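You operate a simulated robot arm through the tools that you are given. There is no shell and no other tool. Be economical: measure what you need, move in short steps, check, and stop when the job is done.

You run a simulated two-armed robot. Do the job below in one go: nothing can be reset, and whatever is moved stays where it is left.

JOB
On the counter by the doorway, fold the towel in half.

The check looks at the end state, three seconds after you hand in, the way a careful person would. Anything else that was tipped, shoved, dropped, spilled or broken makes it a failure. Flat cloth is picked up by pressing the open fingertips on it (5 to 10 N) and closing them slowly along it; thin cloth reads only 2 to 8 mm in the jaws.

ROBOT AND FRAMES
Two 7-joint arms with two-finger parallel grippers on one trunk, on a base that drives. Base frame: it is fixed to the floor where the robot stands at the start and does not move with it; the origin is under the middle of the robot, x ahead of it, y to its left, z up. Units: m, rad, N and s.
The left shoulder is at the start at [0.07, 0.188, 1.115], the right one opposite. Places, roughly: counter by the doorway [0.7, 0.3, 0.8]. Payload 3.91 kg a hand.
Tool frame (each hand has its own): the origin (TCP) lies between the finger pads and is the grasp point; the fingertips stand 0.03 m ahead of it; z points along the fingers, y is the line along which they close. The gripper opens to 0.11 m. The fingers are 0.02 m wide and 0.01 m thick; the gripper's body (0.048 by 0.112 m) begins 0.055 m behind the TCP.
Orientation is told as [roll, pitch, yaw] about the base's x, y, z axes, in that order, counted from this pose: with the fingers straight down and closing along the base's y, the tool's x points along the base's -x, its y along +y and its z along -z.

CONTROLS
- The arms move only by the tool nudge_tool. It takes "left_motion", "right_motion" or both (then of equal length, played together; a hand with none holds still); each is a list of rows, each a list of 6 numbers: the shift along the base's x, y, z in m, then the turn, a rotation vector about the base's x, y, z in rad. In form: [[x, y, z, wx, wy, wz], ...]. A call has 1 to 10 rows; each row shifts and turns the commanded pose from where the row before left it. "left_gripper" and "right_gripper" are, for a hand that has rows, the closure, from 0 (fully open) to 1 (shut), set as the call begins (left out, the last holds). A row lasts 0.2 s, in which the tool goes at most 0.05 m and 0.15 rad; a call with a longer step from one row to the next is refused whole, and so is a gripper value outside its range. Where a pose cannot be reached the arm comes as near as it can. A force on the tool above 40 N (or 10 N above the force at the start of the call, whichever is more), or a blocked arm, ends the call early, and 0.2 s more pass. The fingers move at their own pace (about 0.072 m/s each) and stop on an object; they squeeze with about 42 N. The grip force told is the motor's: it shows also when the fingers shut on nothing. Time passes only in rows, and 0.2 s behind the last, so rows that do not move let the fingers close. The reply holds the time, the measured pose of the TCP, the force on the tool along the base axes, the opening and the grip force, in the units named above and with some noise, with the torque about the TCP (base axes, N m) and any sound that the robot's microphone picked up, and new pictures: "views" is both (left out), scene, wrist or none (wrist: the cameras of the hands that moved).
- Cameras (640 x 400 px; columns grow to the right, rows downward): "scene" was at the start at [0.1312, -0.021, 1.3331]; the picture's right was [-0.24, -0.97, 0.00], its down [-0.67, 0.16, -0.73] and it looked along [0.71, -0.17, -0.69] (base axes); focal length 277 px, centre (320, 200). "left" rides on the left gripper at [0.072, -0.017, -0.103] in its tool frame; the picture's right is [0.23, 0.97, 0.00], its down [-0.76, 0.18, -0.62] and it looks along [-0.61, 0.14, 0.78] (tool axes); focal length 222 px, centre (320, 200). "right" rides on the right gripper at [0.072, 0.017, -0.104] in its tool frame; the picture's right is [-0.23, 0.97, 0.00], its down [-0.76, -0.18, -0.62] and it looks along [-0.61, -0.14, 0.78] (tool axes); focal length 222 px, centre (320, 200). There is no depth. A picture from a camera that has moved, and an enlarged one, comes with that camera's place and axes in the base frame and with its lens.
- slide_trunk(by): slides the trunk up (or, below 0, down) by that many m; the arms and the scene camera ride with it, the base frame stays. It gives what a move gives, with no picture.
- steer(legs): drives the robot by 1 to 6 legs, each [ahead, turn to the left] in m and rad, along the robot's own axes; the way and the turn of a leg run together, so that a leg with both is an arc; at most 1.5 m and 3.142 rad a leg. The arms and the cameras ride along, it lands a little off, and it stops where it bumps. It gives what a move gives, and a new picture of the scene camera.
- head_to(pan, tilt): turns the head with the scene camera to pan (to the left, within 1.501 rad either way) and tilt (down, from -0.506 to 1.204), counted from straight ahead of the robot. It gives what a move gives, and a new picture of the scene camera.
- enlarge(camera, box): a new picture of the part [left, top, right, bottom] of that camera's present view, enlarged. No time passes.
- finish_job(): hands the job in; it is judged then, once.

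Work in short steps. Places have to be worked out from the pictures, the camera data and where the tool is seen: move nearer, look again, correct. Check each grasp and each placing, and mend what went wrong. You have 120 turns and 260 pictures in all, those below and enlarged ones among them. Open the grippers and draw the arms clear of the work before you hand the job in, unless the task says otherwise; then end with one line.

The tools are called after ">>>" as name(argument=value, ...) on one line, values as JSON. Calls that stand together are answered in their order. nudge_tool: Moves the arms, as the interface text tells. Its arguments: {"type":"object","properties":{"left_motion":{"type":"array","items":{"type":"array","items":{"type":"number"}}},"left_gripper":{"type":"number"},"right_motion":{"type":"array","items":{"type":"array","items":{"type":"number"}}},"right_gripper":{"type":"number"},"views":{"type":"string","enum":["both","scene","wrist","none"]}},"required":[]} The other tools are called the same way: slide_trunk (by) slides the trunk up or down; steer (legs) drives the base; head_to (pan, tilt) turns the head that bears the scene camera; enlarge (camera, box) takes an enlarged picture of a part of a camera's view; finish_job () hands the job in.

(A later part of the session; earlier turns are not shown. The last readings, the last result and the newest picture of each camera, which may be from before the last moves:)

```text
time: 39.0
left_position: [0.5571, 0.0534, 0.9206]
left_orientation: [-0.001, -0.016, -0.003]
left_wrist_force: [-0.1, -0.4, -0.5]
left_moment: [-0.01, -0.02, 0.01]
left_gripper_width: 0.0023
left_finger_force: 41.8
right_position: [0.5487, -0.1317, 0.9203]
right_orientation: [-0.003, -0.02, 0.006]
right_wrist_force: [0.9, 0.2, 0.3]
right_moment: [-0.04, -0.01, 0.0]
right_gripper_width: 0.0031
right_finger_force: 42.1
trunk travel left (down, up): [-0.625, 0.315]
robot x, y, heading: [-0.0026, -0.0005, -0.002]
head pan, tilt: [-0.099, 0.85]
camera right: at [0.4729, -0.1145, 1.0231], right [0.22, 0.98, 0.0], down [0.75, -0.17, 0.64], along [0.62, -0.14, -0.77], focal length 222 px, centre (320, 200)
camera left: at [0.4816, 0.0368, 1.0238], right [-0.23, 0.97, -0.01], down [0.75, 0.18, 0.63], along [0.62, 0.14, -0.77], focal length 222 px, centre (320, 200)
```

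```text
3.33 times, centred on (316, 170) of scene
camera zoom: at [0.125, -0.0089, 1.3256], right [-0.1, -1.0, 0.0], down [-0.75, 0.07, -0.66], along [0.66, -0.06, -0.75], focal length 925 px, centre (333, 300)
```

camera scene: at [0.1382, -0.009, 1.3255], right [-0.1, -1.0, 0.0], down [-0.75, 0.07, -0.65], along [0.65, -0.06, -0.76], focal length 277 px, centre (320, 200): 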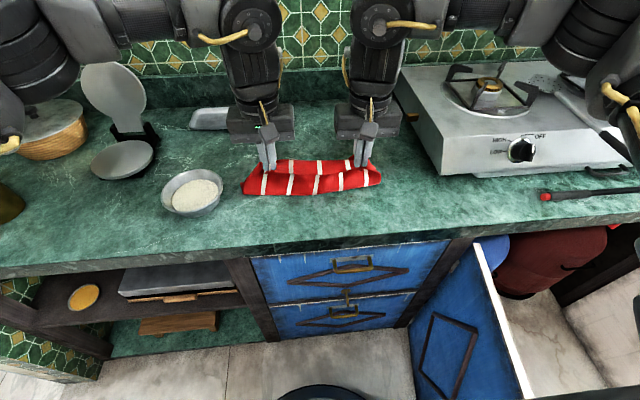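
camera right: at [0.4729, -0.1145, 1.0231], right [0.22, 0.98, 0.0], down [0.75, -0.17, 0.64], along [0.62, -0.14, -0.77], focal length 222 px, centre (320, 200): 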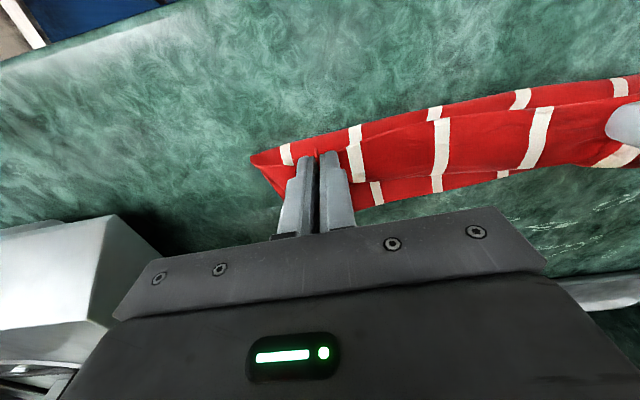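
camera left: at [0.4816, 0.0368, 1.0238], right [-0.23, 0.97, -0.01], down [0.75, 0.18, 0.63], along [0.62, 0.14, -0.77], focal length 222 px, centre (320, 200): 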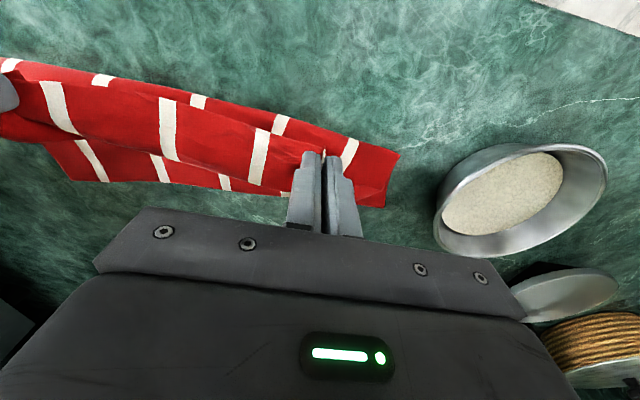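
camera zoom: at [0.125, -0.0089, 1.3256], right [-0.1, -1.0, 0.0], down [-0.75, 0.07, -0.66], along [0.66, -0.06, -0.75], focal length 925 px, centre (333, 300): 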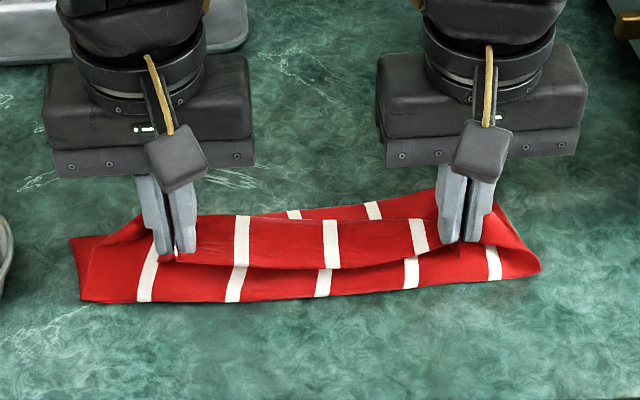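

The whole towel slides easily (far edge now ≈0.635–0.655). Geometry says that with the held edge low and ~7 cm short of the far edge, the fold settles to half once the lip is unrolled. Lower gently with a little advance and look.

>>> nudge_tool(left_motion=[[0.003, 0, -0.01, 0, 0, 0], [0.003, 0, -0.01, 0, 0, 0], [0.003, 0, -0.01, 0, 0, 0], [0.003, 0, -0.008, 0, 0, 0], [0, 0, 0, 0, 0, 0], [0, 0, 0, 0, 0, 0]], right_motion=[[0.005, 0, -0.01, 0, 0, 0], [0.005, 0, -0.01, 0, 0, 0], [0.005, 0, -0.01, 0, 0, 0], [0.005, 0, -0.008, 0, 0, 0], [0, 0, 0, 0, 0, 0], [0, 0, 0, 0, 0, 0]], views="wrist")

>>> enlarge(camera="scene", box=[220, 110, 412, 230])

```text
time: 40.4
left_position: [0.5671, 0.0518, 0.8813]
left_orientation: [-0.002, -0.016, -0.002]
left_wrist_force: [0.5, -0.2, -0.1]
left_moment: [0.0, -0.04, 0.02]
left_gripper_width: 0.0023
left_finger_force: 42.5
right_position: [0.5672, -0.1321, 0.885]
right_orientation: [-0.003, -0.02, 0.007]
right_wrist_force: [-1.2, -0.5, 0.2]
right_moment: [-0.04, -0.01, -0.01]
right_gripper_width: 0.0027
right_finger_force: 42.1
trunk travel left (down, up): [-0.625, 0.315]
robot x, y, heading: [-0.0019, -0.0022, 0.003]
head pan, tilt: [-0.099, 0.85]
camera right: at [0.4925, -0.1145, 0.9859], right [0.22, 0.98, 0.0], down [0.75, -0.17, 0.64], along [0.62, -0.14, -0.77], focal length 222 px, centre (320, 200)
camera left: at [0.4928, 0.0363, 0.9855], right [-0.23, 0.97, -0.01], down [0.75, 0.18, 0.63], along [0.62, 0.14, -0.77], focal length 222 px, centre (320, 200)
```

right: 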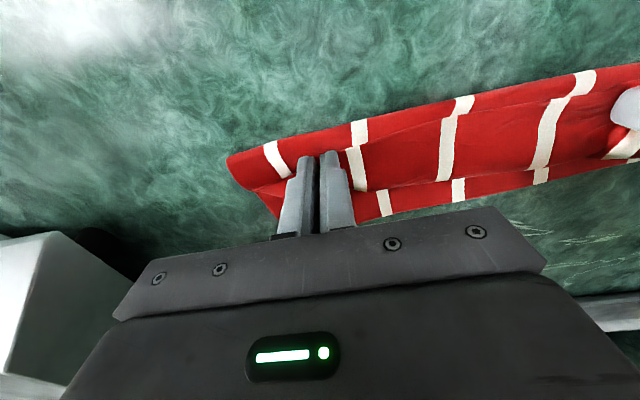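
left: 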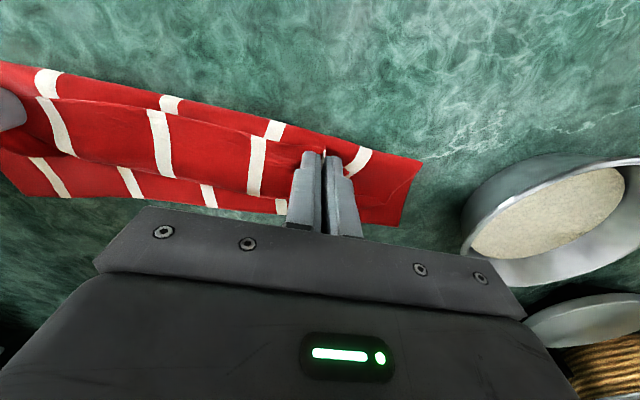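

```text
3.33 times, centred on (316, 170) of scene
camera zoom: at [0.125, -0.0089, 1.3256], right [-0.1, -1.0, 0.0], down [-0.75, 0.07, -0.66], along [0.66, -0.06, -0.75], focal length 925 px, centre (333, 300)
```

zoom: 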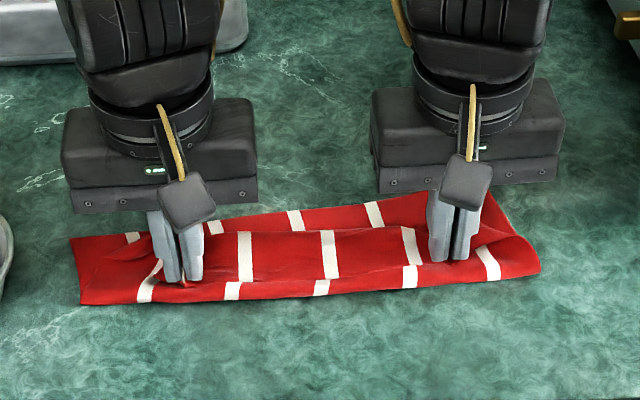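

Now clear: lower layer extends ~2–3 cm past the ridge, with a ~4–5 cm lip folded back toward me; unrolling it would bring the edges about level. I release here and see how the lip settles.

>>> nudge_tool(left_motion=[[0, 0, 0, 0, 0, 0], [0, 0, 0, 0, 0, 0], [0, 0, 0.02, 0, 0, 0], [0, 0, 0.03, 0, 0, 0], [0, 0, 0.03, 0, 0, 0], [0, 0, 0, 0, 0, 0], [0, 0, 0, 0, 0, 0]], right_motion=[[0, 0, 0, 0, 0, 0], [0, 0, 0, 0, 0, 0], [0, 0, 0.02, 0, 0, 0], [0, 0, 0.03, 0, 0, 0], [0, 0, 0.03, 0, 0, 0], [0, 0, 0, 0, 0, 0], [0, 0, 0, 0, 0, 0]], left_gripper=0.6, right_gripper=0.6, views="wrist")

>>> enlarge(camera="scene", box=[220, 110, 412, 230])

```text
time: 42.0
left_position: [0.5671, 0.0513, 0.9645]
left_orientation: [-0.003, -0.014, -0.001]
left_wrist_force: [-0.6, 1.1, 0.9]
left_moment: [-0.01, -0.01, -0.04]
left_gripper_width: 0.0442
left_finger_force: 0.0
right_position: [0.5687, -0.1338, 0.965]
right_orientation: [-0.004, -0.019, 0.007]
right_wrist_force: [-0.3, -0.2, 0.6]
right_moment: [-0.01, 0.01, -0.01]
right_gripper_width: 0.0438
right_finger_force: 0.1
trunk travel left (down, up): [-0.625, 0.315]
robot x, y, heading: [-0.0049, -0.0038, 0.007]
head pan, tilt: [-0.099, 0.85]
camera right: at [0.4915, -0.1159, 1.0667], right [0.22, 0.98, 0.0], down [0.75, -0.17, 0.64], along [0.62, -0.14, -0.77], focal length 222 px, centre (320, 200)
camera left: at [0.4926, 0.036, 1.0668], right [-0.23, 0.97, -0.01], down [0.75, 0.18, 0.64], along [0.62, 0.14, -0.77], focal length 222 px, centre (320, 200)
```

right: 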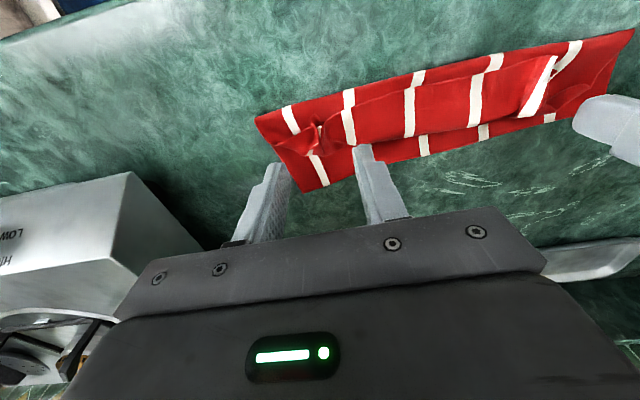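
left: 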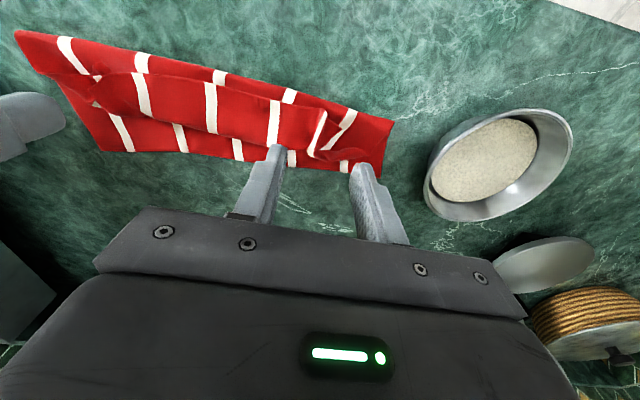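

```text
3.33 times, centred on (316, 170) of scene
camera zoom: at [0.1244, -0.0089, 1.3257], right [-0.1, -1.0, 0.0], down [-0.75, 0.07, -0.66], along [0.66, -0.06, -0.75], focal length 925 px, centre (333, 300)
```

zoom: 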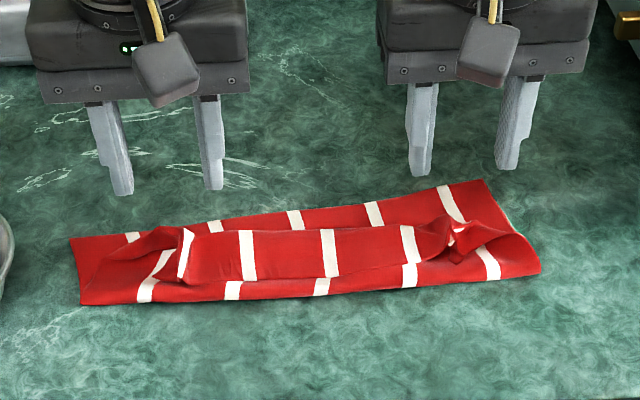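

The lip remains folded toward me: fold line x≈0.552, lip edge 0.565, ridge 0.613, far edge 0.645. I'll re-grip the two raised gathers at the lip's ends without pressing into the lower layers, so I can flip the lip over.

>>> nudge_tool(left_motion=[[0.008, 0.004, -0.03, 0, 0, 0], [0, 0, -0.03, 0, 0, 0], [0, 0, -0.02, 0, 0, 0], [0, 0, -0.007, 0, 0, 0], [0, 0, 0, 0, 0, 0]], right_motion=[[0.006, -0.004, -0.03, 0, 0, 0], [0, 0, -0.03, 0, 0, 0], [0, 0, -0.02, 0, 0, 0], [0, 0, -0.007, 0, 0, 0], [0, 0, 0, 0, 0, 0]], views="wrist")

>>> enlarge(camera="scene", box=[220, 110, 412, 230])

```text
time: 43.2
left_position: [0.5754, 0.0574, 0.878]
left_orientation: [-0.001, -0.015, -0.001]
left_wrist_force: [0.0, 0.7, 0.1]
left_moment: [0.01, -0.04, -0.03]
left_gripper_width: 0.044
left_finger_force: 0.1
right_position: [0.5743, -0.1358, 0.8766]
right_orientation: [-0.004, -0.019, 0.007]
right_wrist_force: [-0.6, -0.5, -0.4]
right_moment: [0.0, 0.01, -0.04]
right_gripper_width: 0.0442
right_finger_force: 0.2
trunk travel left (down, up): [-0.625, 0.315]
robot x, y, heading: [-0.0042, 0.0002, 0.003]
head pan, tilt: [-0.099, 0.85]
camera right: at [0.4986, -0.1186, 0.9784], right [0.22, 0.98, 0.0], down [0.75, -0.17, 0.64], along [0.62, -0.14, -0.77], focal length 222 px, centre (320, 200)
camera left: at [0.5005, 0.0414, 0.98], right [-0.23, 0.97, -0.01], down [0.75, 0.18, 0.64], along [0.62, 0.14, -0.77], focal length 222 px, centre (320, 200)
```

right: 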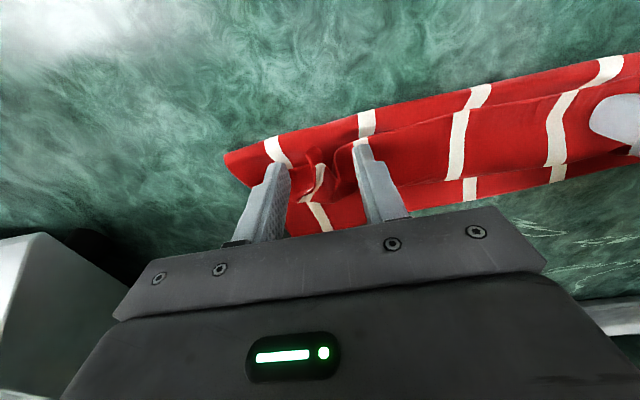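
left: 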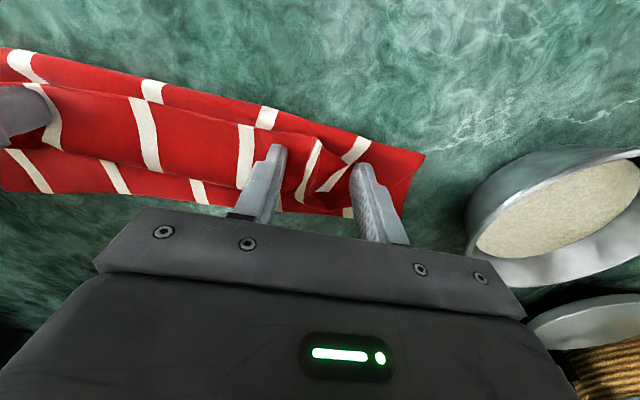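

```text
3.33 times, centred on (316, 170) of scene
camera zoom: at [0.1243, -0.0089, 1.3257], right [-0.1, -1.0, 0.0], down [-0.75, 0.07, -0.66], along [0.66, -0.06, -0.75], focal length 925 px, centre (333, 300)
```

zoom: 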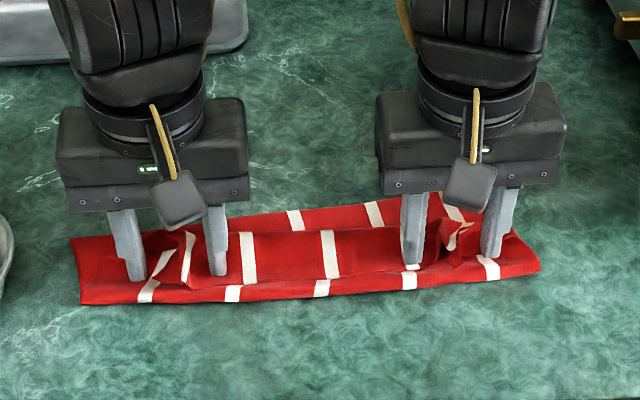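

The gathers are between the fingers on both sides. Close, then lift slightly to see what's held.

>>> nudge_tool(left_motion=[[0, 0, 0, 0, 0, 0], [0, 0, 0, 0, 0, 0], [0, 0, 0, 0, 0, 0], [0, 0, 0.01, 0, 0, 0], [0, 0, 0.01, 0, 0, 0], [0, 0, 0, 0, 0, 0]], right_motion=[[0, 0, 0, 0, 0, 0], [0, 0, 0, 0, 0, 0], [0, 0, 0, 0, 0, 0], [0, 0, 0.01, 0, 0, 0], [0, 0, 0.01, 0, 0, 0], [0, 0, 0, 0, 0, 0]], left_gripper=1, right_gripper=1, views="wrist")

>>> enlarge(camera="scene", box=[220, 110, 412, 230])

```text
time: 44.6
left_position: [0.5749, 0.059, 0.8977]
left_orientation: [-0.002, -0.015, -0.001]
left_wrist_force: [-0.1, -7.0, -0.2]
left_moment: [-0.25, 0.0, 0.03]
left_gripper_width: 0.0026
left_finger_force: 42.1
right_position: [0.5753, -0.1362, 0.8963]
right_orientation: [-0.003, -0.02, 0.008]
right_wrist_force: [-1.5, 8.0, -0.6]
right_moment: [0.26, -0.01, 0.06]
right_gripper_width: 0.0033
right_finger_force: 41.4
trunk travel left (down, up): [-0.625, 0.315]
robot x, y, heading: [-0.0073, -0.0006, 0.005]
head pan, tilt: [-0.099, 0.85]
camera right: at [0.4996, -0.1193, 0.9984], right [0.22, 0.98, 0.0], down [0.75, -0.17, 0.64], along [0.62, -0.14, -0.77], focal length 222 px, centre (320, 200)
camera left: at [0.501, 0.0413, 1.0001], right [-0.22, 0.97, -0.01], down [0.75, 0.18, 0.63], along [0.62, 0.14, -0.77], focal length 222 px, centre (320, 200)
```

right: 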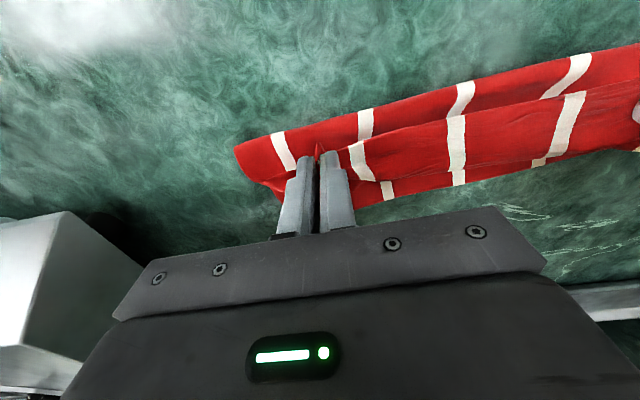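
left: 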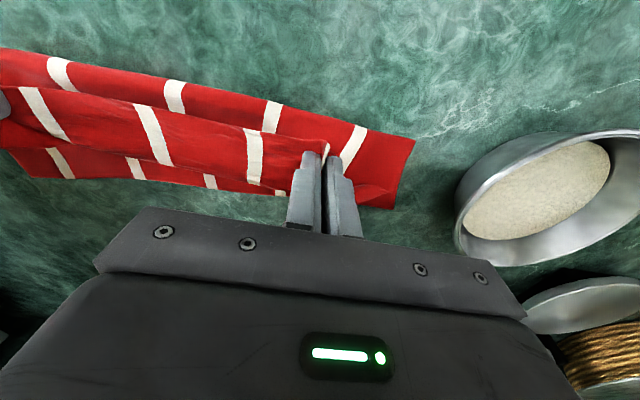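

```text
3.33 times, centred on (316, 170) of scene
camera zoom: at [0.1251, -0.0089, 1.3256], right [-0.1, -1.0, 0.0], down [-0.75, 0.07, -0.66], along [0.66, -0.06, -0.75], focal length 925 px, centre (333, 300)
```

zoom: 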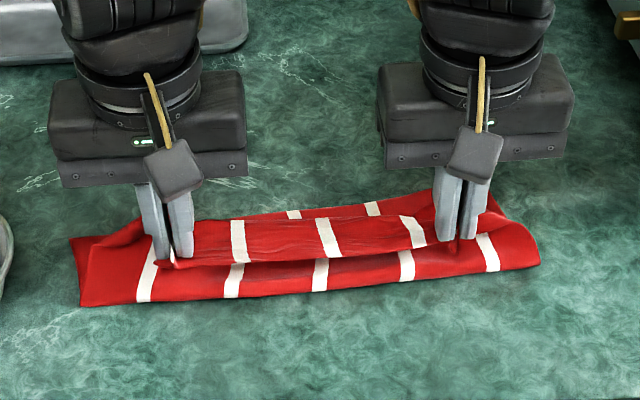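

The lip edge is held again. Now I rotate both tools (fingers pointing back toward me, +0.7 rad) while raising a bit, so that the cloth leaves the grip downward and the lip stands up.

>>> nudge_tool(left_motion=[[0.004, -0.002, 0.004, 0, 0.14, 0], [0.004, 0, 0.004, 0, 0.14, 0], [0.004, 0, 0.004, 0, 0.14, 0], [0.004, 0, 0.004, 0, 0.14, 0], [0.004, 0, 0.004, 0, 0.14, 0], [0, 0, 0, 0, 0, 0]], right_motion=[[0.004, 0.002, 0.004, 0, 0.14, 0], [0.004, 0, 0.004, 0, 0.14, 0], [0.004, 0, 0.004, 0, 0.14, 0], [0.004, 0, 0.004, 0, 0.14, 0], [0.004, 0, 0.004, 0, 0.14, 0], [0, 0, 0, 0, 0, 0]], views="wrist")

>>> enlarge(camera="scene", box=[220, 110, 412, 230])

```text
time: 46.0
left_position: [0.5311, 0.0372, 0.9327]
left_orientation: [-0.004, 0.582, 0.041]
left_wrist_force: [0.9, -0.8, -0.1]
left_moment: [0.03, 0.04, -0.01]
left_gripper_width: 0.0024
left_finger_force: 42.2
left hand out of reach, approached as far as the arm can: row 3, 4, 5
right_position: [0.5491, -0.1097, 0.9303]
right_orientation: [0.005, 0.53, -0.029]
right_wrist_force: [0.9, -0.6, 0.2]
right_moment: [-0.05, -0.01, 0.01]
right_gripper_width: 0.0031
right_finger_force: 41.9
right hand out of reach, approached as far as the arm can: row 3, 4, 5
trunk travel left (down, up): [-0.625, 0.315]
robot x, y, heading: [-0.0035, -0.001, 0.007]
head pan, tilt: [-0.099, 0.85]
camera right: at [0.5381, -0.0929, 1.0564], right [0.23, 0.97, -0.11], down [0.97, -0.21, 0.15], along [0.12, -0.14, -0.98], focal length 222 px, centre (320, 200)
camera left: at [0.5275, 0.0207, 1.0606], right [-0.23, 0.96, 0.12], down [0.97, 0.22, 0.1], along [0.07, 0.14, -0.99], focal length 222 px, centre (320, 200)
```

right: 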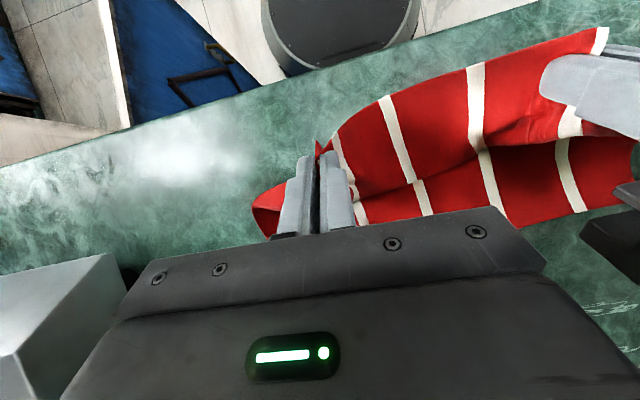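
left: 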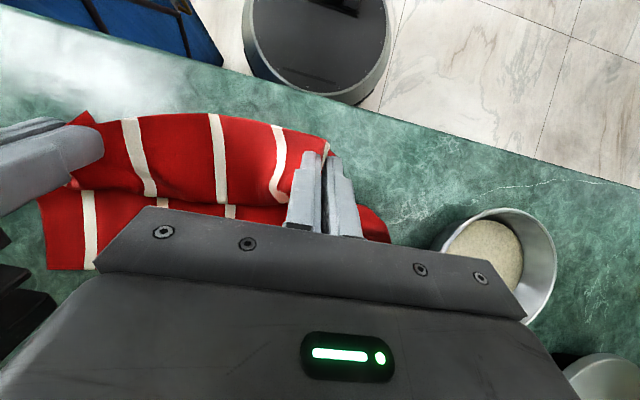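

```text
3.33 times, centred on (316, 170) of scene
camera zoom: at [0.1261, -0.0089, 1.3255], right [-0.1, -1.0, 0.0], down [-0.75, 0.07, -0.66], along [0.66, -0.06, -0.75], focal length 925 px, centre (333, 300)
```

zoom: 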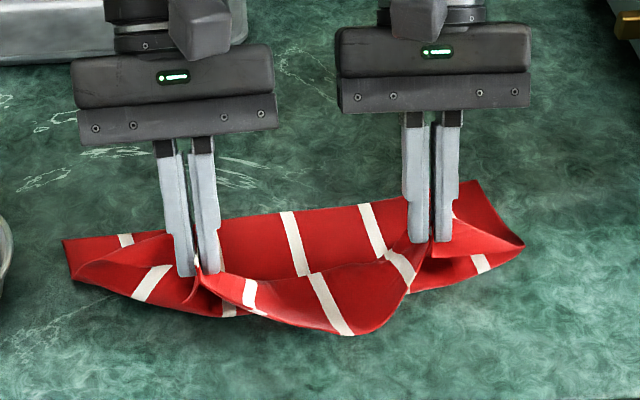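

The wrists can't rotate that far here, so this trick fails and mostly unfolded the cloth. Better: re-lay it flat and grip with the fingers closing along x, so the cloth leaves the fingertips straight downward and no lip forms. First rotate back and bring the edge back down.

>>> nudge_tool(left_motion=[[-0.004, 0.002, -0.002, 0, -0.14, 0], [-0.004, 0, -0.002, 0, -0.14, 0], [-0.004, 0, -0.002, 0, -0.14, 0], [-0.004, 0, -0.002, 0, -0.14, 0], [-0.004, 0, -0.002, 0, -0.14, 0], [0, 0, 0, 0, 0, 0]], right_motion=[[-0.004, -0.002, -0.002, 0, -0.14, 0], [-0.004, 0, -0.002, 0, -0.14, 0], [-0.004, 0, -0.002, 0, -0.14, 0], [-0.004, 0, -0.002, 0, -0.14, 0], [-0.004, 0, -0.002, 0, -0.14, 0], [0, 0, 0, 0, 0, 0]], views="scene")

```text
time: 47.0
left_position: [0.5048, 0.0172, 0.9254]
left_orientation: [0.012, 0.092, -0.002]
left_wrist_force: [0.0, -1.0, 0.6]
left_moment: [-0.02, 0.0, 0.01]
left_gripper_width: 0.0022
left_finger_force: 42.3
left hand out of reach, approached as far as the arm can: row 4, 5
right_position: [0.5262, -0.097, 0.9207]
right_orientation: [-0.007, -0.002, -0.001]
right_wrist_force: [1.2, -0.4, -0.3]
right_moment: [0.02, 0.01, 0.01]
right_gripper_width: 0.0032
right_finger_force: 42.2
right hand out of reach, approached as far as the arm can: row 5
trunk travel left (down, up): [-0.625, 0.315]
robot x, y, heading: [-0.0018, 0.0003, 0.001]
head pan, tilt: [-0.099, 0.85]
stopped in row 5 (left hand): the force on the tool passed its limit (the readings are from after the stop); the commanded pose is now the measured one
camera scene: at [0.1251, -0.0102, 1.3257], right [-0.1, -1.0, 0.0], down [-0.75, 0.07, -0.66], along [0.66, -0.06, -0.75], focal length 277 px, centre (320, 200)
```

scene: 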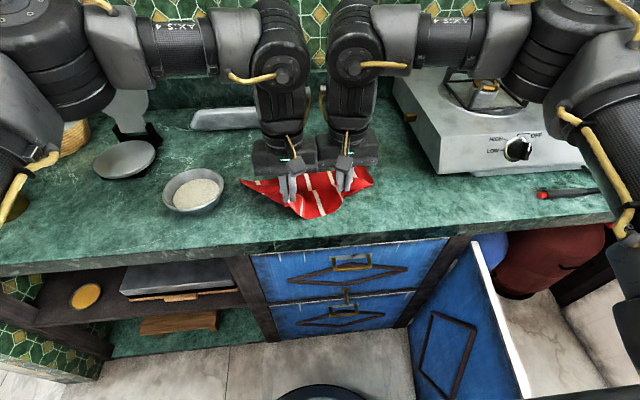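

Commanded poses clamped to the arm limits, bringing the hands together until they nearly touched. I'll spread them outward and restore positions.

>>> nudge_tool(left_motion=[[0.005, 0.012, 0, 0, -0.03, 0], [0.01, 0.012, 0, 0, -0.03, 0], [0.01, 0.01, 0, 0, -0.03, 0], [0, 0, -0.01, 0, 0, 0], [0, 0, -0.01, 0, 0, 0], [0, 0, 0, 0, 0, 0]], right_motion=[[0, -0.012, 0, 0, 0, 0], [0, -0.012, 0, 0, 0, 0], [0, -0.008, 0, 0, 0, 0], [0, 0, -0.01, 0, 0, 0], [0, 0, -0.01, 0, 0, 0], [0, 0, 0, 0, 0, 0]], views="scene")

>>> enlarge(camera="scene", box=[220, 110, 412, 230])

```text
time: 48.4
left_position: [0.5301, 0.0528, 0.9046]
left_orientation: [0.01, 0.001, -0.004]
left_wrist_force: [-0.5, 0.2, 0.5]
left_moment: [-0.03, -0.02, -0.02]
left_gripper_width: 0.0022
left_finger_force: 42.0
right_position: [0.5266, -0.1274, 0.9014]
right_orientation: [-0.007, 0.0, -0.001]
right_wrist_force: [-1.1, -0.5, -0.3]
right_moment: [-0.03, 0.01, 0.06]
right_gripper_width: 0.0033
right_finger_force: 41.8
trunk travel left (down, up): [-0.625, 0.315]
robot x, y, heading: [-0.0035, -0.0008, 0.004]
head pan, tilt: [-0.099, 0.85]
camera scene: at [0.1243, -0.0088, 1.3257], right [-0.1, -1.0, 0.0], down [-0.75, 0.07, -0.66], along [0.66, -0.06, -0.75], focal length 277 px, centre (320, 200)
```

scene: 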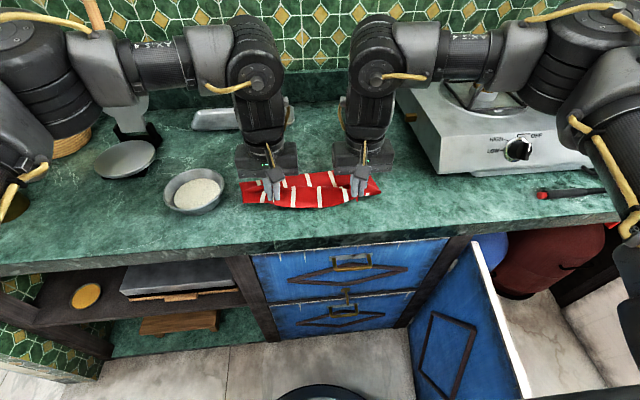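

```text
3.33 times, centred on (316, 170) of scene
camera zoom: at [0.1243, -0.0088, 1.3257], right [-0.1, -1.0, 0.0], down [-0.75, 0.07, -0.66], along [0.66, -0.06, -0.75], focal length 925 px, centre (333, 300)
```

zoom: 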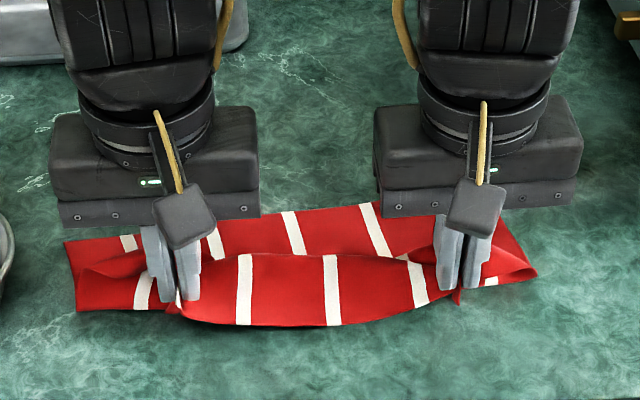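

I'll lower and release here, then re-lay the towel by pressing and sliding it away from me.

>>> nudge_tool(left_motion=[[-0.004, 0.004, -0.013, 0, 0, 0], [-0.003, 0.004, -0.012, 0, 0, 0], [0, 0, 0, 0, 0, 0]], right_motion=[[-0.006, -0.004, -0.012, 0, 0, 0], [-0.006, -0.004, -0.012, 0, 0, 0], [0, 0, 0, 0, 0, 0]], views="none")

>>> nudge_tool(left_motion=[[0, 0, 0, 0, 0, 0], [0, 0, 0, 0, 0, 0], [0, 0, 0.02, 0, 0, 0], [0, 0, 0.03, 0, 0, 0], [0, 0, 0.03, 0, 0, 0], [0, 0, 0, 0, 0, 0]], right_motion=[[0, 0, 0, 0, 0, 0], [0, 0, 0, 0, 0, 0], [0, 0, 0.02, 0, 0, 0], [0, 0, 0.03, 0, 0, 0], [0, 0, 0.03, 0, 0, 0], [0, 0, 0, 0, 0, 0]], left_gripper=0.55, right_gripper=0.55, views="wrist")

>>> enlarge(camera="scene", box=[220, 110, 412, 230])

```text
time: 49.2
left_position: [0.5229, 0.0594, 0.8801]
left_orientation: [0.01, 0.001, -0.004]
left_wrist_force: [0.0, -8.6, 0.8]
left_moment: [-0.28, -0.03, 0.04]
left_gripper_width: 0.0024
left_finger_force: 41.6
right_position: [0.5149, -0.1337, 0.8773]
right_orientation: [-0.006, 0.0, 0.0]
right_wrist_force: [-0.1, 9.2, 0.6]
right_moment: [0.28, -0.02, 0.09]
right_gripper_width: 0.0032
right_finger_force: 42.1
trunk travel left (down, up): [-0.625, 0.315]
robot x, y, heading: [-0.0053, -0.0035, 0.006]
head pan, tilt: [-0.099, 0.85]
```

```text
time: 50.6
left_position: [0.5242, 0.0603, 0.9593]
left_orientation: [0.011, 0.003, -0.003]
left_wrist_force: [-0.1, -0.2, -0.6]
left_moment: [-0.01, 0.02, 0.03]
left_gripper_width: 0.0495
left_finger_force: 0.1
right_position: [0.5165, -0.1354, 0.956]
right_orientation: [-0.009, 0.001, -0.001]
right_wrist_force: [-0.2, 0.4, -0.9]
right_moment: [-0.02, 0.02, 0.02]
right_gripper_width: 0.0496
right_finger_force: 0.1
trunk travel left (down, up): [-0.625, 0.315]
robot x, y, heading: [-0.0008, -0.0021, 0.003]
head pan, tilt: [-0.099, 0.85]
camera right: at [0.4425, -0.1169, 1.0604], right [0.23, 0.97, -0.01], down [0.76, -0.17, 0.62], along [0.61, -0.15, -0.78], focal length 222 px, centre (320, 200)
camera left: at [0.4515, 0.0427, 1.0638], right [-0.22, 0.97, 0.01], down [0.76, 0.17, 0.62], along [0.6, 0.15, -0.78], focal length 222 px, centre (320, 200)
```

right: 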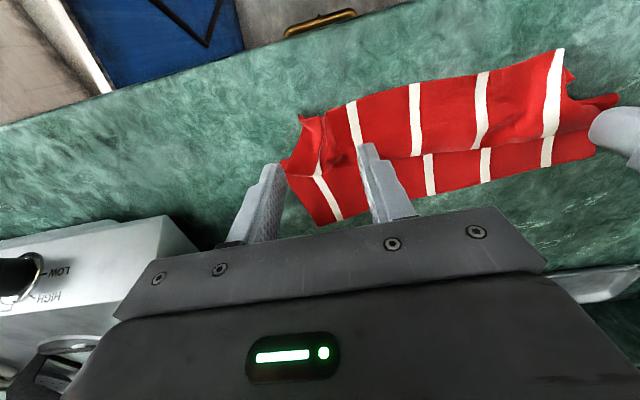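
left: 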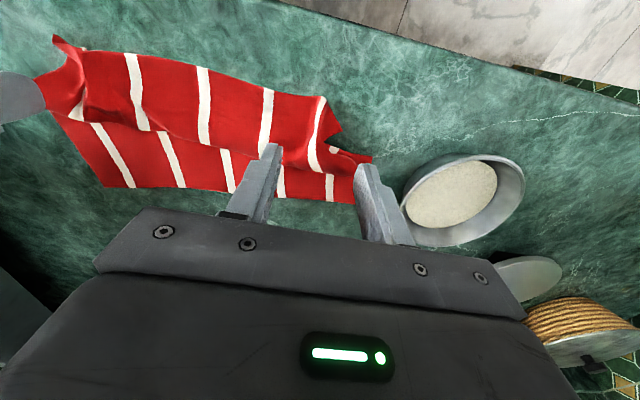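

```text
3.33 times, centred on (316, 170) of scene
camera zoom: at [0.1257, -0.009, 1.3255], right [-0.1, -1.0, 0.0], down [-0.75, 0.07, -0.66], along [0.66, -0.06, -0.75], focal length 925 px, centre (333, 300)
```

zoom: 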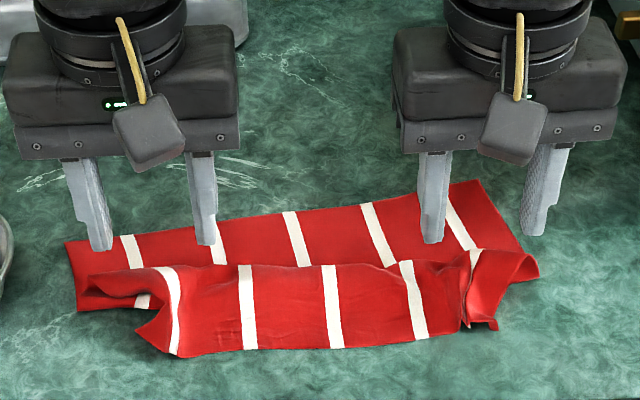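

The near part now lies in a Z. I'll press closed fingertips on the exposed far layer (left x≈0.60, right ≈0.62) and slide it ~7 cm away to stretch the towel flat.

>>> nudge_tool(left_motion=[[0.04, 0, 0, 0, 0, 0], [0.038, 0, 0, 0, 0, 0], [0, 0, -0.04, 0, 0, 0], [0, 0, -0.035, 0, 0, 0], [0, 0, -0.007, 0, 0, 0], [0, 0, 0, 0, 0, 0]], right_motion=[[0.045, 0, 0, 0, 0, 0], [0.045, 0, 0, 0, 0, 0], [0.012, 0, -0.04, 0, 0, 0], [0, 0, -0.035, 0, 0, 0], [0, 0, -0.005, 0, 0, 0], [0, 0, 0, 0, 0, 0]], left_gripper=1, right_gripper=1, views="wrist")

```text
time: 52.0
left_position: [0.6032, 0.0603, 0.8774]
left_orientation: [0.011, 0.005, -0.004]
left_wrist_force: [0.3, -0.2, 0.6]
left_moment: [-0.02, 0.03, 0.02]
left_gripper_width: 0.0002
left_finger_force: 37.6
right_position: [0.6151, -0.1363, 0.8766]
right_orientation: [-0.009, -0.001, -0.002]
right_wrist_force: [-0.5, 0.3, 0.4]
right_moment: [-0.01, -0.03, 0.01]
right_gripper_width: 0.0
right_finger_force: 37.6
trunk travel left (down, up): [-0.625, 0.315]
robot x, y, heading: [0.0014, -0.0049, -0.0]
head pan, tilt: [-0.099, 0.85]
camera right: at [0.5421, -0.118, 0.9807], right [0.23, 0.97, -0.01], down [0.76, -0.17, 0.62], along [0.61, -0.15, -0.78], focal length 222 px, centre (320, 200)
camera left: at [0.5299, 0.0424, 0.9813], right [-0.22, 0.97, 0.01], down [0.76, 0.17, 0.62], along [0.61, 0.15, -0.78], focal length 222 px, centre (320, 200)
```

right: 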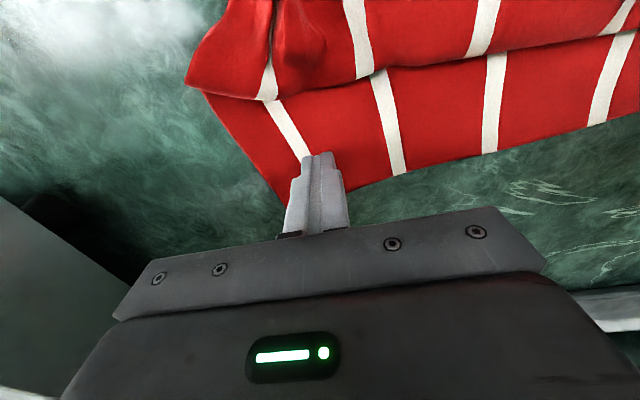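
left: 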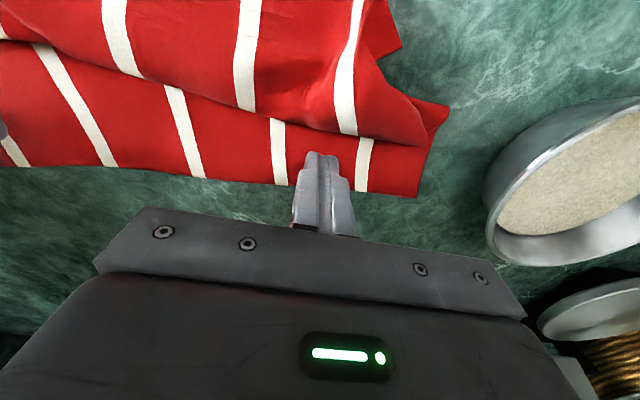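

Fingertips are over the exposed strip on both sides. Press down to ~8 N.

>>> nudge_tool(left_motion=[[0, 0, -0.003, 0, 0, 0], [0, 0, -0.002, 0, 0, 0], [0, 0, -0.001, 0, 0, 0], [0, 0, 0, 0, 0, 0]], right_motion=[[0, 0, -0.002, 0, 0, 0], [0, 0, -0.002, 0, 0, 0], [0, 0, -0.001, 0, 0, 0], [0, 0, 0, 0, 0, 0]], views="none")

```text
time: 53.0
left_position: [0.6034, 0.0611, 0.8714]
left_orientation: [0.01, 0.001, -0.004]
left_wrist_force: [-0.1, 0.4, 1.4]
left_moment: [0.0, 0.0, 0.01]
left_gripper_width: 0.0001
left_finger_force: 38.2
right_position: [0.6156, -0.1354, 0.8734]
right_orientation: [-0.008, 0.001, 0.0]
right_wrist_force: [-0.1, 0.4, 0.0]
right_moment: [-0.01, 0.0, 0.03]
right_gripper_width: 0.0
right_finger_force: 37.6
trunk travel left (down, up): [-0.625, 0.315]
robot x, y, heading: [-0.0038, 0.0003, 0.002]
head pan, tilt: [-0.099, 0.85]
```

>>> nudge_tool(left_motion=[[0, 0, -0.0008, 0, 0, 0], [0, 0, 0, 0, 0, 0], [0, 0, 0, 0, 0, 0]], right_motion=[[0, 0, -0.001, 0, 0, 0], [0, 0, -0.0006, 0, 0, 0], [0, 0, 0, 0, 0, 0]], views="none")

```text
time: 53.8
left_position: [0.6021, 0.0599, 0.8712]
left_orientation: [0.011, 0.0, -0.004]
left_wrist_force: [1.1, 0.2, 4.8]
left_moment: [0.01, -0.07, -0.02]
left_gripper_width: 0.0002
left_finger_force: 37.1
right_position: [0.617, -0.1344, 0.8721]
right_orientation: [-0.01, 0.001, -0.001]
right_wrist_force: [0.2, 0.1, -0.7]
right_moment: [0.03, -0.02, 0.02]
right_gripper_width: 0.0001
right_finger_force: 37.4
trunk travel left (down, up): [-0.625, 0.315]
robot x, y, heading: [-0.0032, 0.0018, 0.005]
head pan, tilt: [-0.099, 0.85]
```

Left has about 5 N; the right needs another 1.5 mm, then slide both ahead 1 cm per row.

>>> nudge_tool(left_motion=[[0, 0, -0.0003, 0, 0, 0], [0, 0, 0, 0, 0, 0], [0, 0, 0, 0, 0, 0], [0.008, 0, 0, 0, 0, 0], [0.008, 0, 0, 0, 0, 0], [0, 0, 0, 0, 0, 0]], right_motion=[[0, 0, -0.001, 0, 0, 0], [0, 0, -0.001, 0, 0, 0], [0, 0, 0, 0, 0, 0], [0.008, 0, 0, 0, 0, 0], [0.008, 0, 0, 0, 0, 0], [0, 0, 0, 0, 0, 0]], views="wrist")

```text
time: 55.2
left_position: [0.6148, 0.0604, 0.8719]
left_orientation: [0.01, 0.0, -0.003]
left_wrist_force: [0.1, -1.0, 1.2]
left_moment: [-0.01, 0.0, 0.0]
left_gripper_width: 0.0001
left_finger_force: 37.6
right_position: [0.6311, -0.1355, 0.8708]
right_orientation: [-0.01, -0.003, -0.002]
right_wrist_force: [-3.2, 0.3, 19.0]
right_moment: [0.12, 0.16, 0.01]
right_gripper_width: 0.0
right_finger_force: 37.9
trunk travel left (down, up): [-0.625, 0.315]
robot x, y, heading: [-0.0052, 0.0007, 0.002]
head pan, tilt: [-0.099, 0.85]
camera right: at [0.557, -0.1178, 0.9742], right [0.23, 0.97, -0.01], down [0.76, -0.17, 0.63], along [0.61, -0.15, -0.78], focal length 222 px, centre (320, 200)
camera left: at [0.5417, 0.0426, 0.9754], right [-0.22, 0.97, 0.01], down [0.76, 0.17, 0.63], along [0.61, 0.15, -0.78], focal length 222 px, centre (320, 200)
```

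right: 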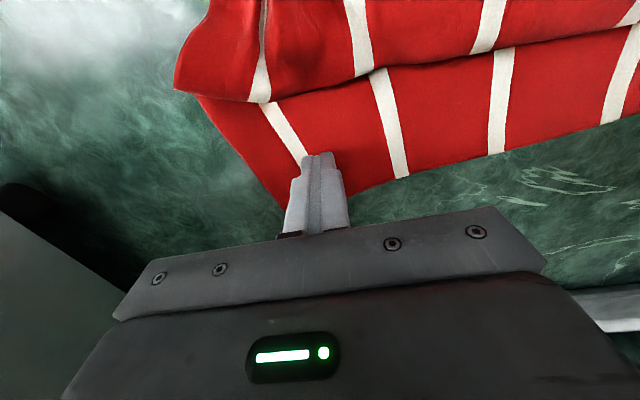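
left: 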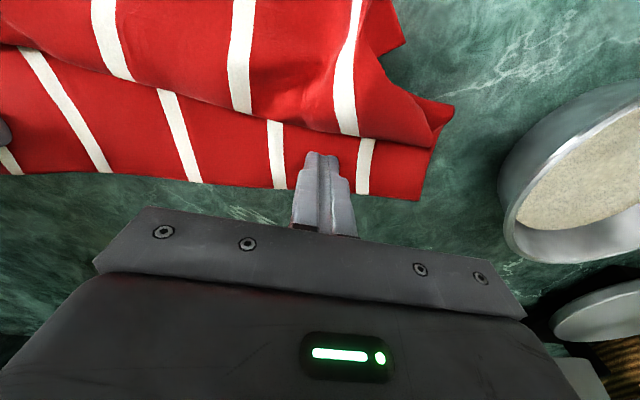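

The cloth follows the fingertips. Continue the slide ~5 cm, with pressures evened.

>>> nudge_tool(left_motion=[[0, 0, -0.0009, 0, 0, 0], [0.008, 0, 0, 0, 0, 0], [0.008, 0, 0, 0, 0, 0], [0.008, 0, 0, 0, 0, 0], [0.008, 0, 0, 0, 0, 0], [0.008, 0, 0, 0, 0, 0], [0, 0, 0, 0, 0, 0]], right_motion=[[0, 0, 0.0008, 0, 0, 0], [0.008, 0, 0, 0, 0, 0], [0.008, 0, 0, 0, 0, 0], [0.008, 0, 0, 0, 0, 0], [0.008, 0, 0, 0, 0, 0], [0.006, 0, 0, 0, 0, 0], [0, 0, 0, 0, 0, 0]], views="wrist")

>>> enlarge(camera="scene", box=[220, 110, 412, 230])

```text
time: 56.8
left_position: [0.6555, 0.0606, 0.8709]
left_orientation: [0.013, -0.002, -0.002]
left_wrist_force: [-1.9, 0.0, 19.0]
left_moment: [-0.08, 0.02, 0.02]
left_gripper_width: 0.0
left_finger_force: 37.6
right_position: [0.669, -0.1358, 0.8728]
right_orientation: [-0.007, -0.004, -0.003]
right_wrist_force: [-0.4, 0.4, 1.0]
right_moment: [-0.02, 0.0, 0.03]
right_gripper_width: 0.0002
right_finger_force: 38.0
trunk travel left (down, up): [-0.625, 0.315]
robot x, y, heading: [-0.0044, -0.0009, 0.004]
head pan, tilt: [-0.099, 0.85]
camera right: at [0.5953, -0.118, 0.9746], right [0.23, 0.97, -0.01], down [0.76, -0.17, 0.63], along [0.61, -0.15, -0.78], focal length 222 px, centre (320, 200)
camera left: at [0.5827, 0.0424, 0.9748], right [-0.22, 0.97, 0.01], down [0.76, 0.17, 0.63], along [0.61, 0.15, -0.78], focal length 222 px, centre (320, 200)
```

right: 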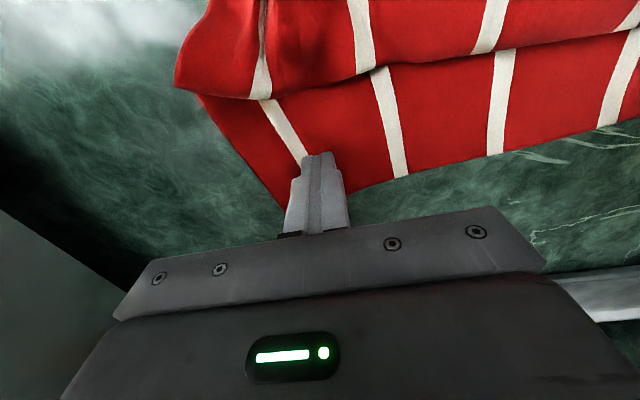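
left: 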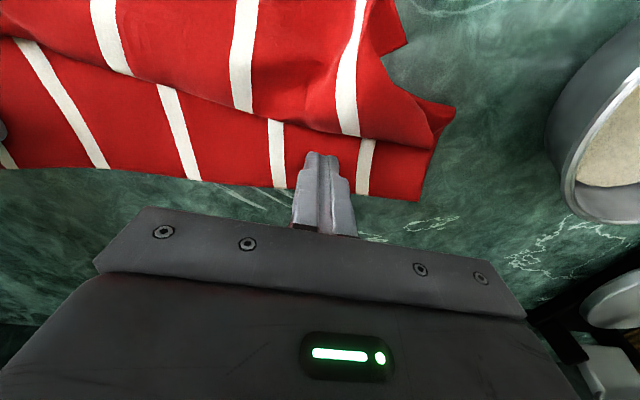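

```text
3.33 times, centred on (316, 170) of scene
camera zoom: at [0.1215, -0.0091, 1.326], right [-0.1, -1.0, 0.0], down [-0.75, 0.07, -0.66], along [0.66, -0.06, -0.75], focal length 925 px, centre (333, 300)
```

zoom: 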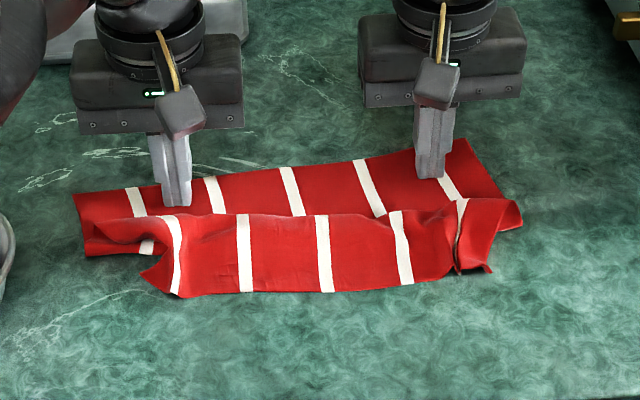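

The bundle slid well; far edge is now ≈0.69. Lifting the near flap's edge will undo the Z anyway, so next I raise the hands, move back over the near edge, and yaw the tools 90° (cameras outward) for an x-closing grip.

>>> nudge_tool(left_motion=[[0, 0, 0.03, 0, 0, -0.15], [0, 0, 0.03, 0, 0, -0.15], [-0.015, 0, 0.01, 0, 0, -0.15], [-0.015, 0, 0, 0, 0, -0.15], [-0.015, 0, 0, 0, 0, -0.15], [-0.015, 0, 0, 0, 0, -0.15], [0, 0, 0, 0, 0, -0.15], [0, 0, 0, 0, 0, -0.15], [0, 0, 0, 0, 0, -0.15], [0, 0, 0, 0, 0, -0.15]], right_motion=[[0, 0, 0.03, 0, 0, 0.15], [0, 0, 0.03, 0, 0, 0.15], [-0.015, 0, 0.01, 0, 0, 0.15], [-0.015, 0, 0, 0, 0, 0.15], [-0.015, 0, 0, 0, 0, 0.15], [-0.015, 0, 0, 0, 0, 0.15], [-0.015, 0, 0, 0, 0, 0.15], [0, 0, 0, 0, 0, 0.15], [0, 0, 0, 0, 0, 0.15], [0, 0, 0, 0, 0, 0.15]], left_gripper=0.65, right_gripper=0.65)

```text
time: 59.0
left_position: [0.5969, 0.0599, 0.9394]
left_orientation: [0.012, 0.002, -1.507]
left_wrist_force: [0.1, 1.2, 0.4]
left_moment: [0.0, 0.01, -0.04]
left_gripper_width: 0.0385
left_finger_force: 0.0
right_position: [0.5954, -0.1363, 0.9406]
right_orientation: [-0.009, 0.0, 1.5]
right_wrist_force: [-0.2, -0.3, 0.0]
right_moment: [-0.02, 0.01, 0.0]
right_gripper_width: 0.0384
right_finger_force: 0.1
trunk travel left (down, up): [-0.625, 0.315]
robot x, y, heading: [-0.0068, 0.001, 0.003]
head pan, tilt: [-0.099, 0.85]
camera scene: at [0.1248, -0.009, 1.3256], right [-0.1, -1.0, 0.0], down [-0.75, 0.07, -0.66], along [0.66, -0.06, -0.75], focal length 277 px, centre (320, 200)
camera right: at [0.5714, -0.2069, 1.0433], right [-0.96, 0.29, -0.01], down [0.23, 0.75, 0.63], along [0.19, 0.6, -0.78], focal length 222 px, centre (320, 200)
camera left: at [0.5738, 0.1307, 1.0424], right [0.96, 0.29, 0.01], down [0.22, -0.75, 0.62], along [0.19, -0.59, -0.78], focal length 222 px, centre (320, 200)
```

scene: 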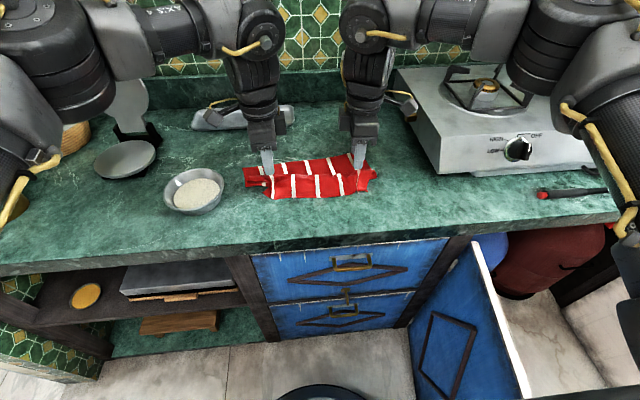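
right: 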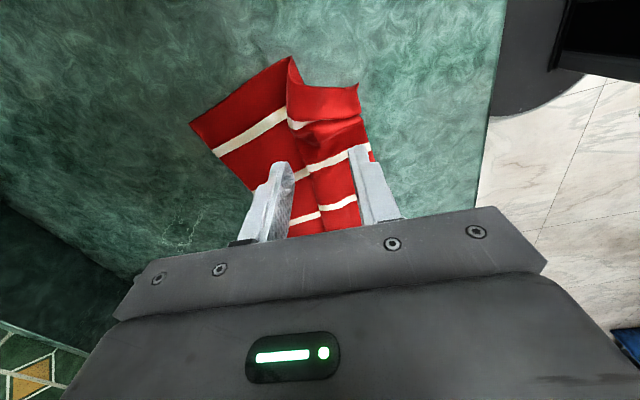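
left: 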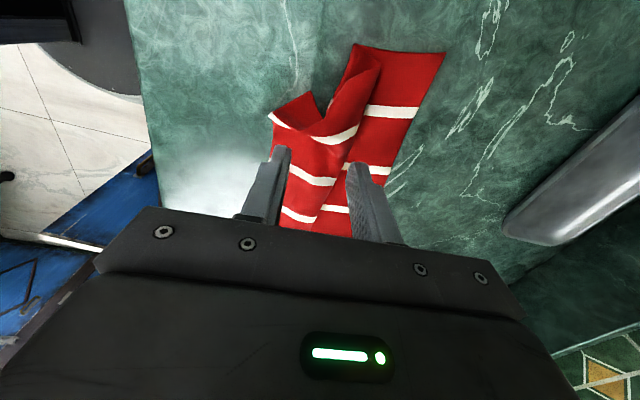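

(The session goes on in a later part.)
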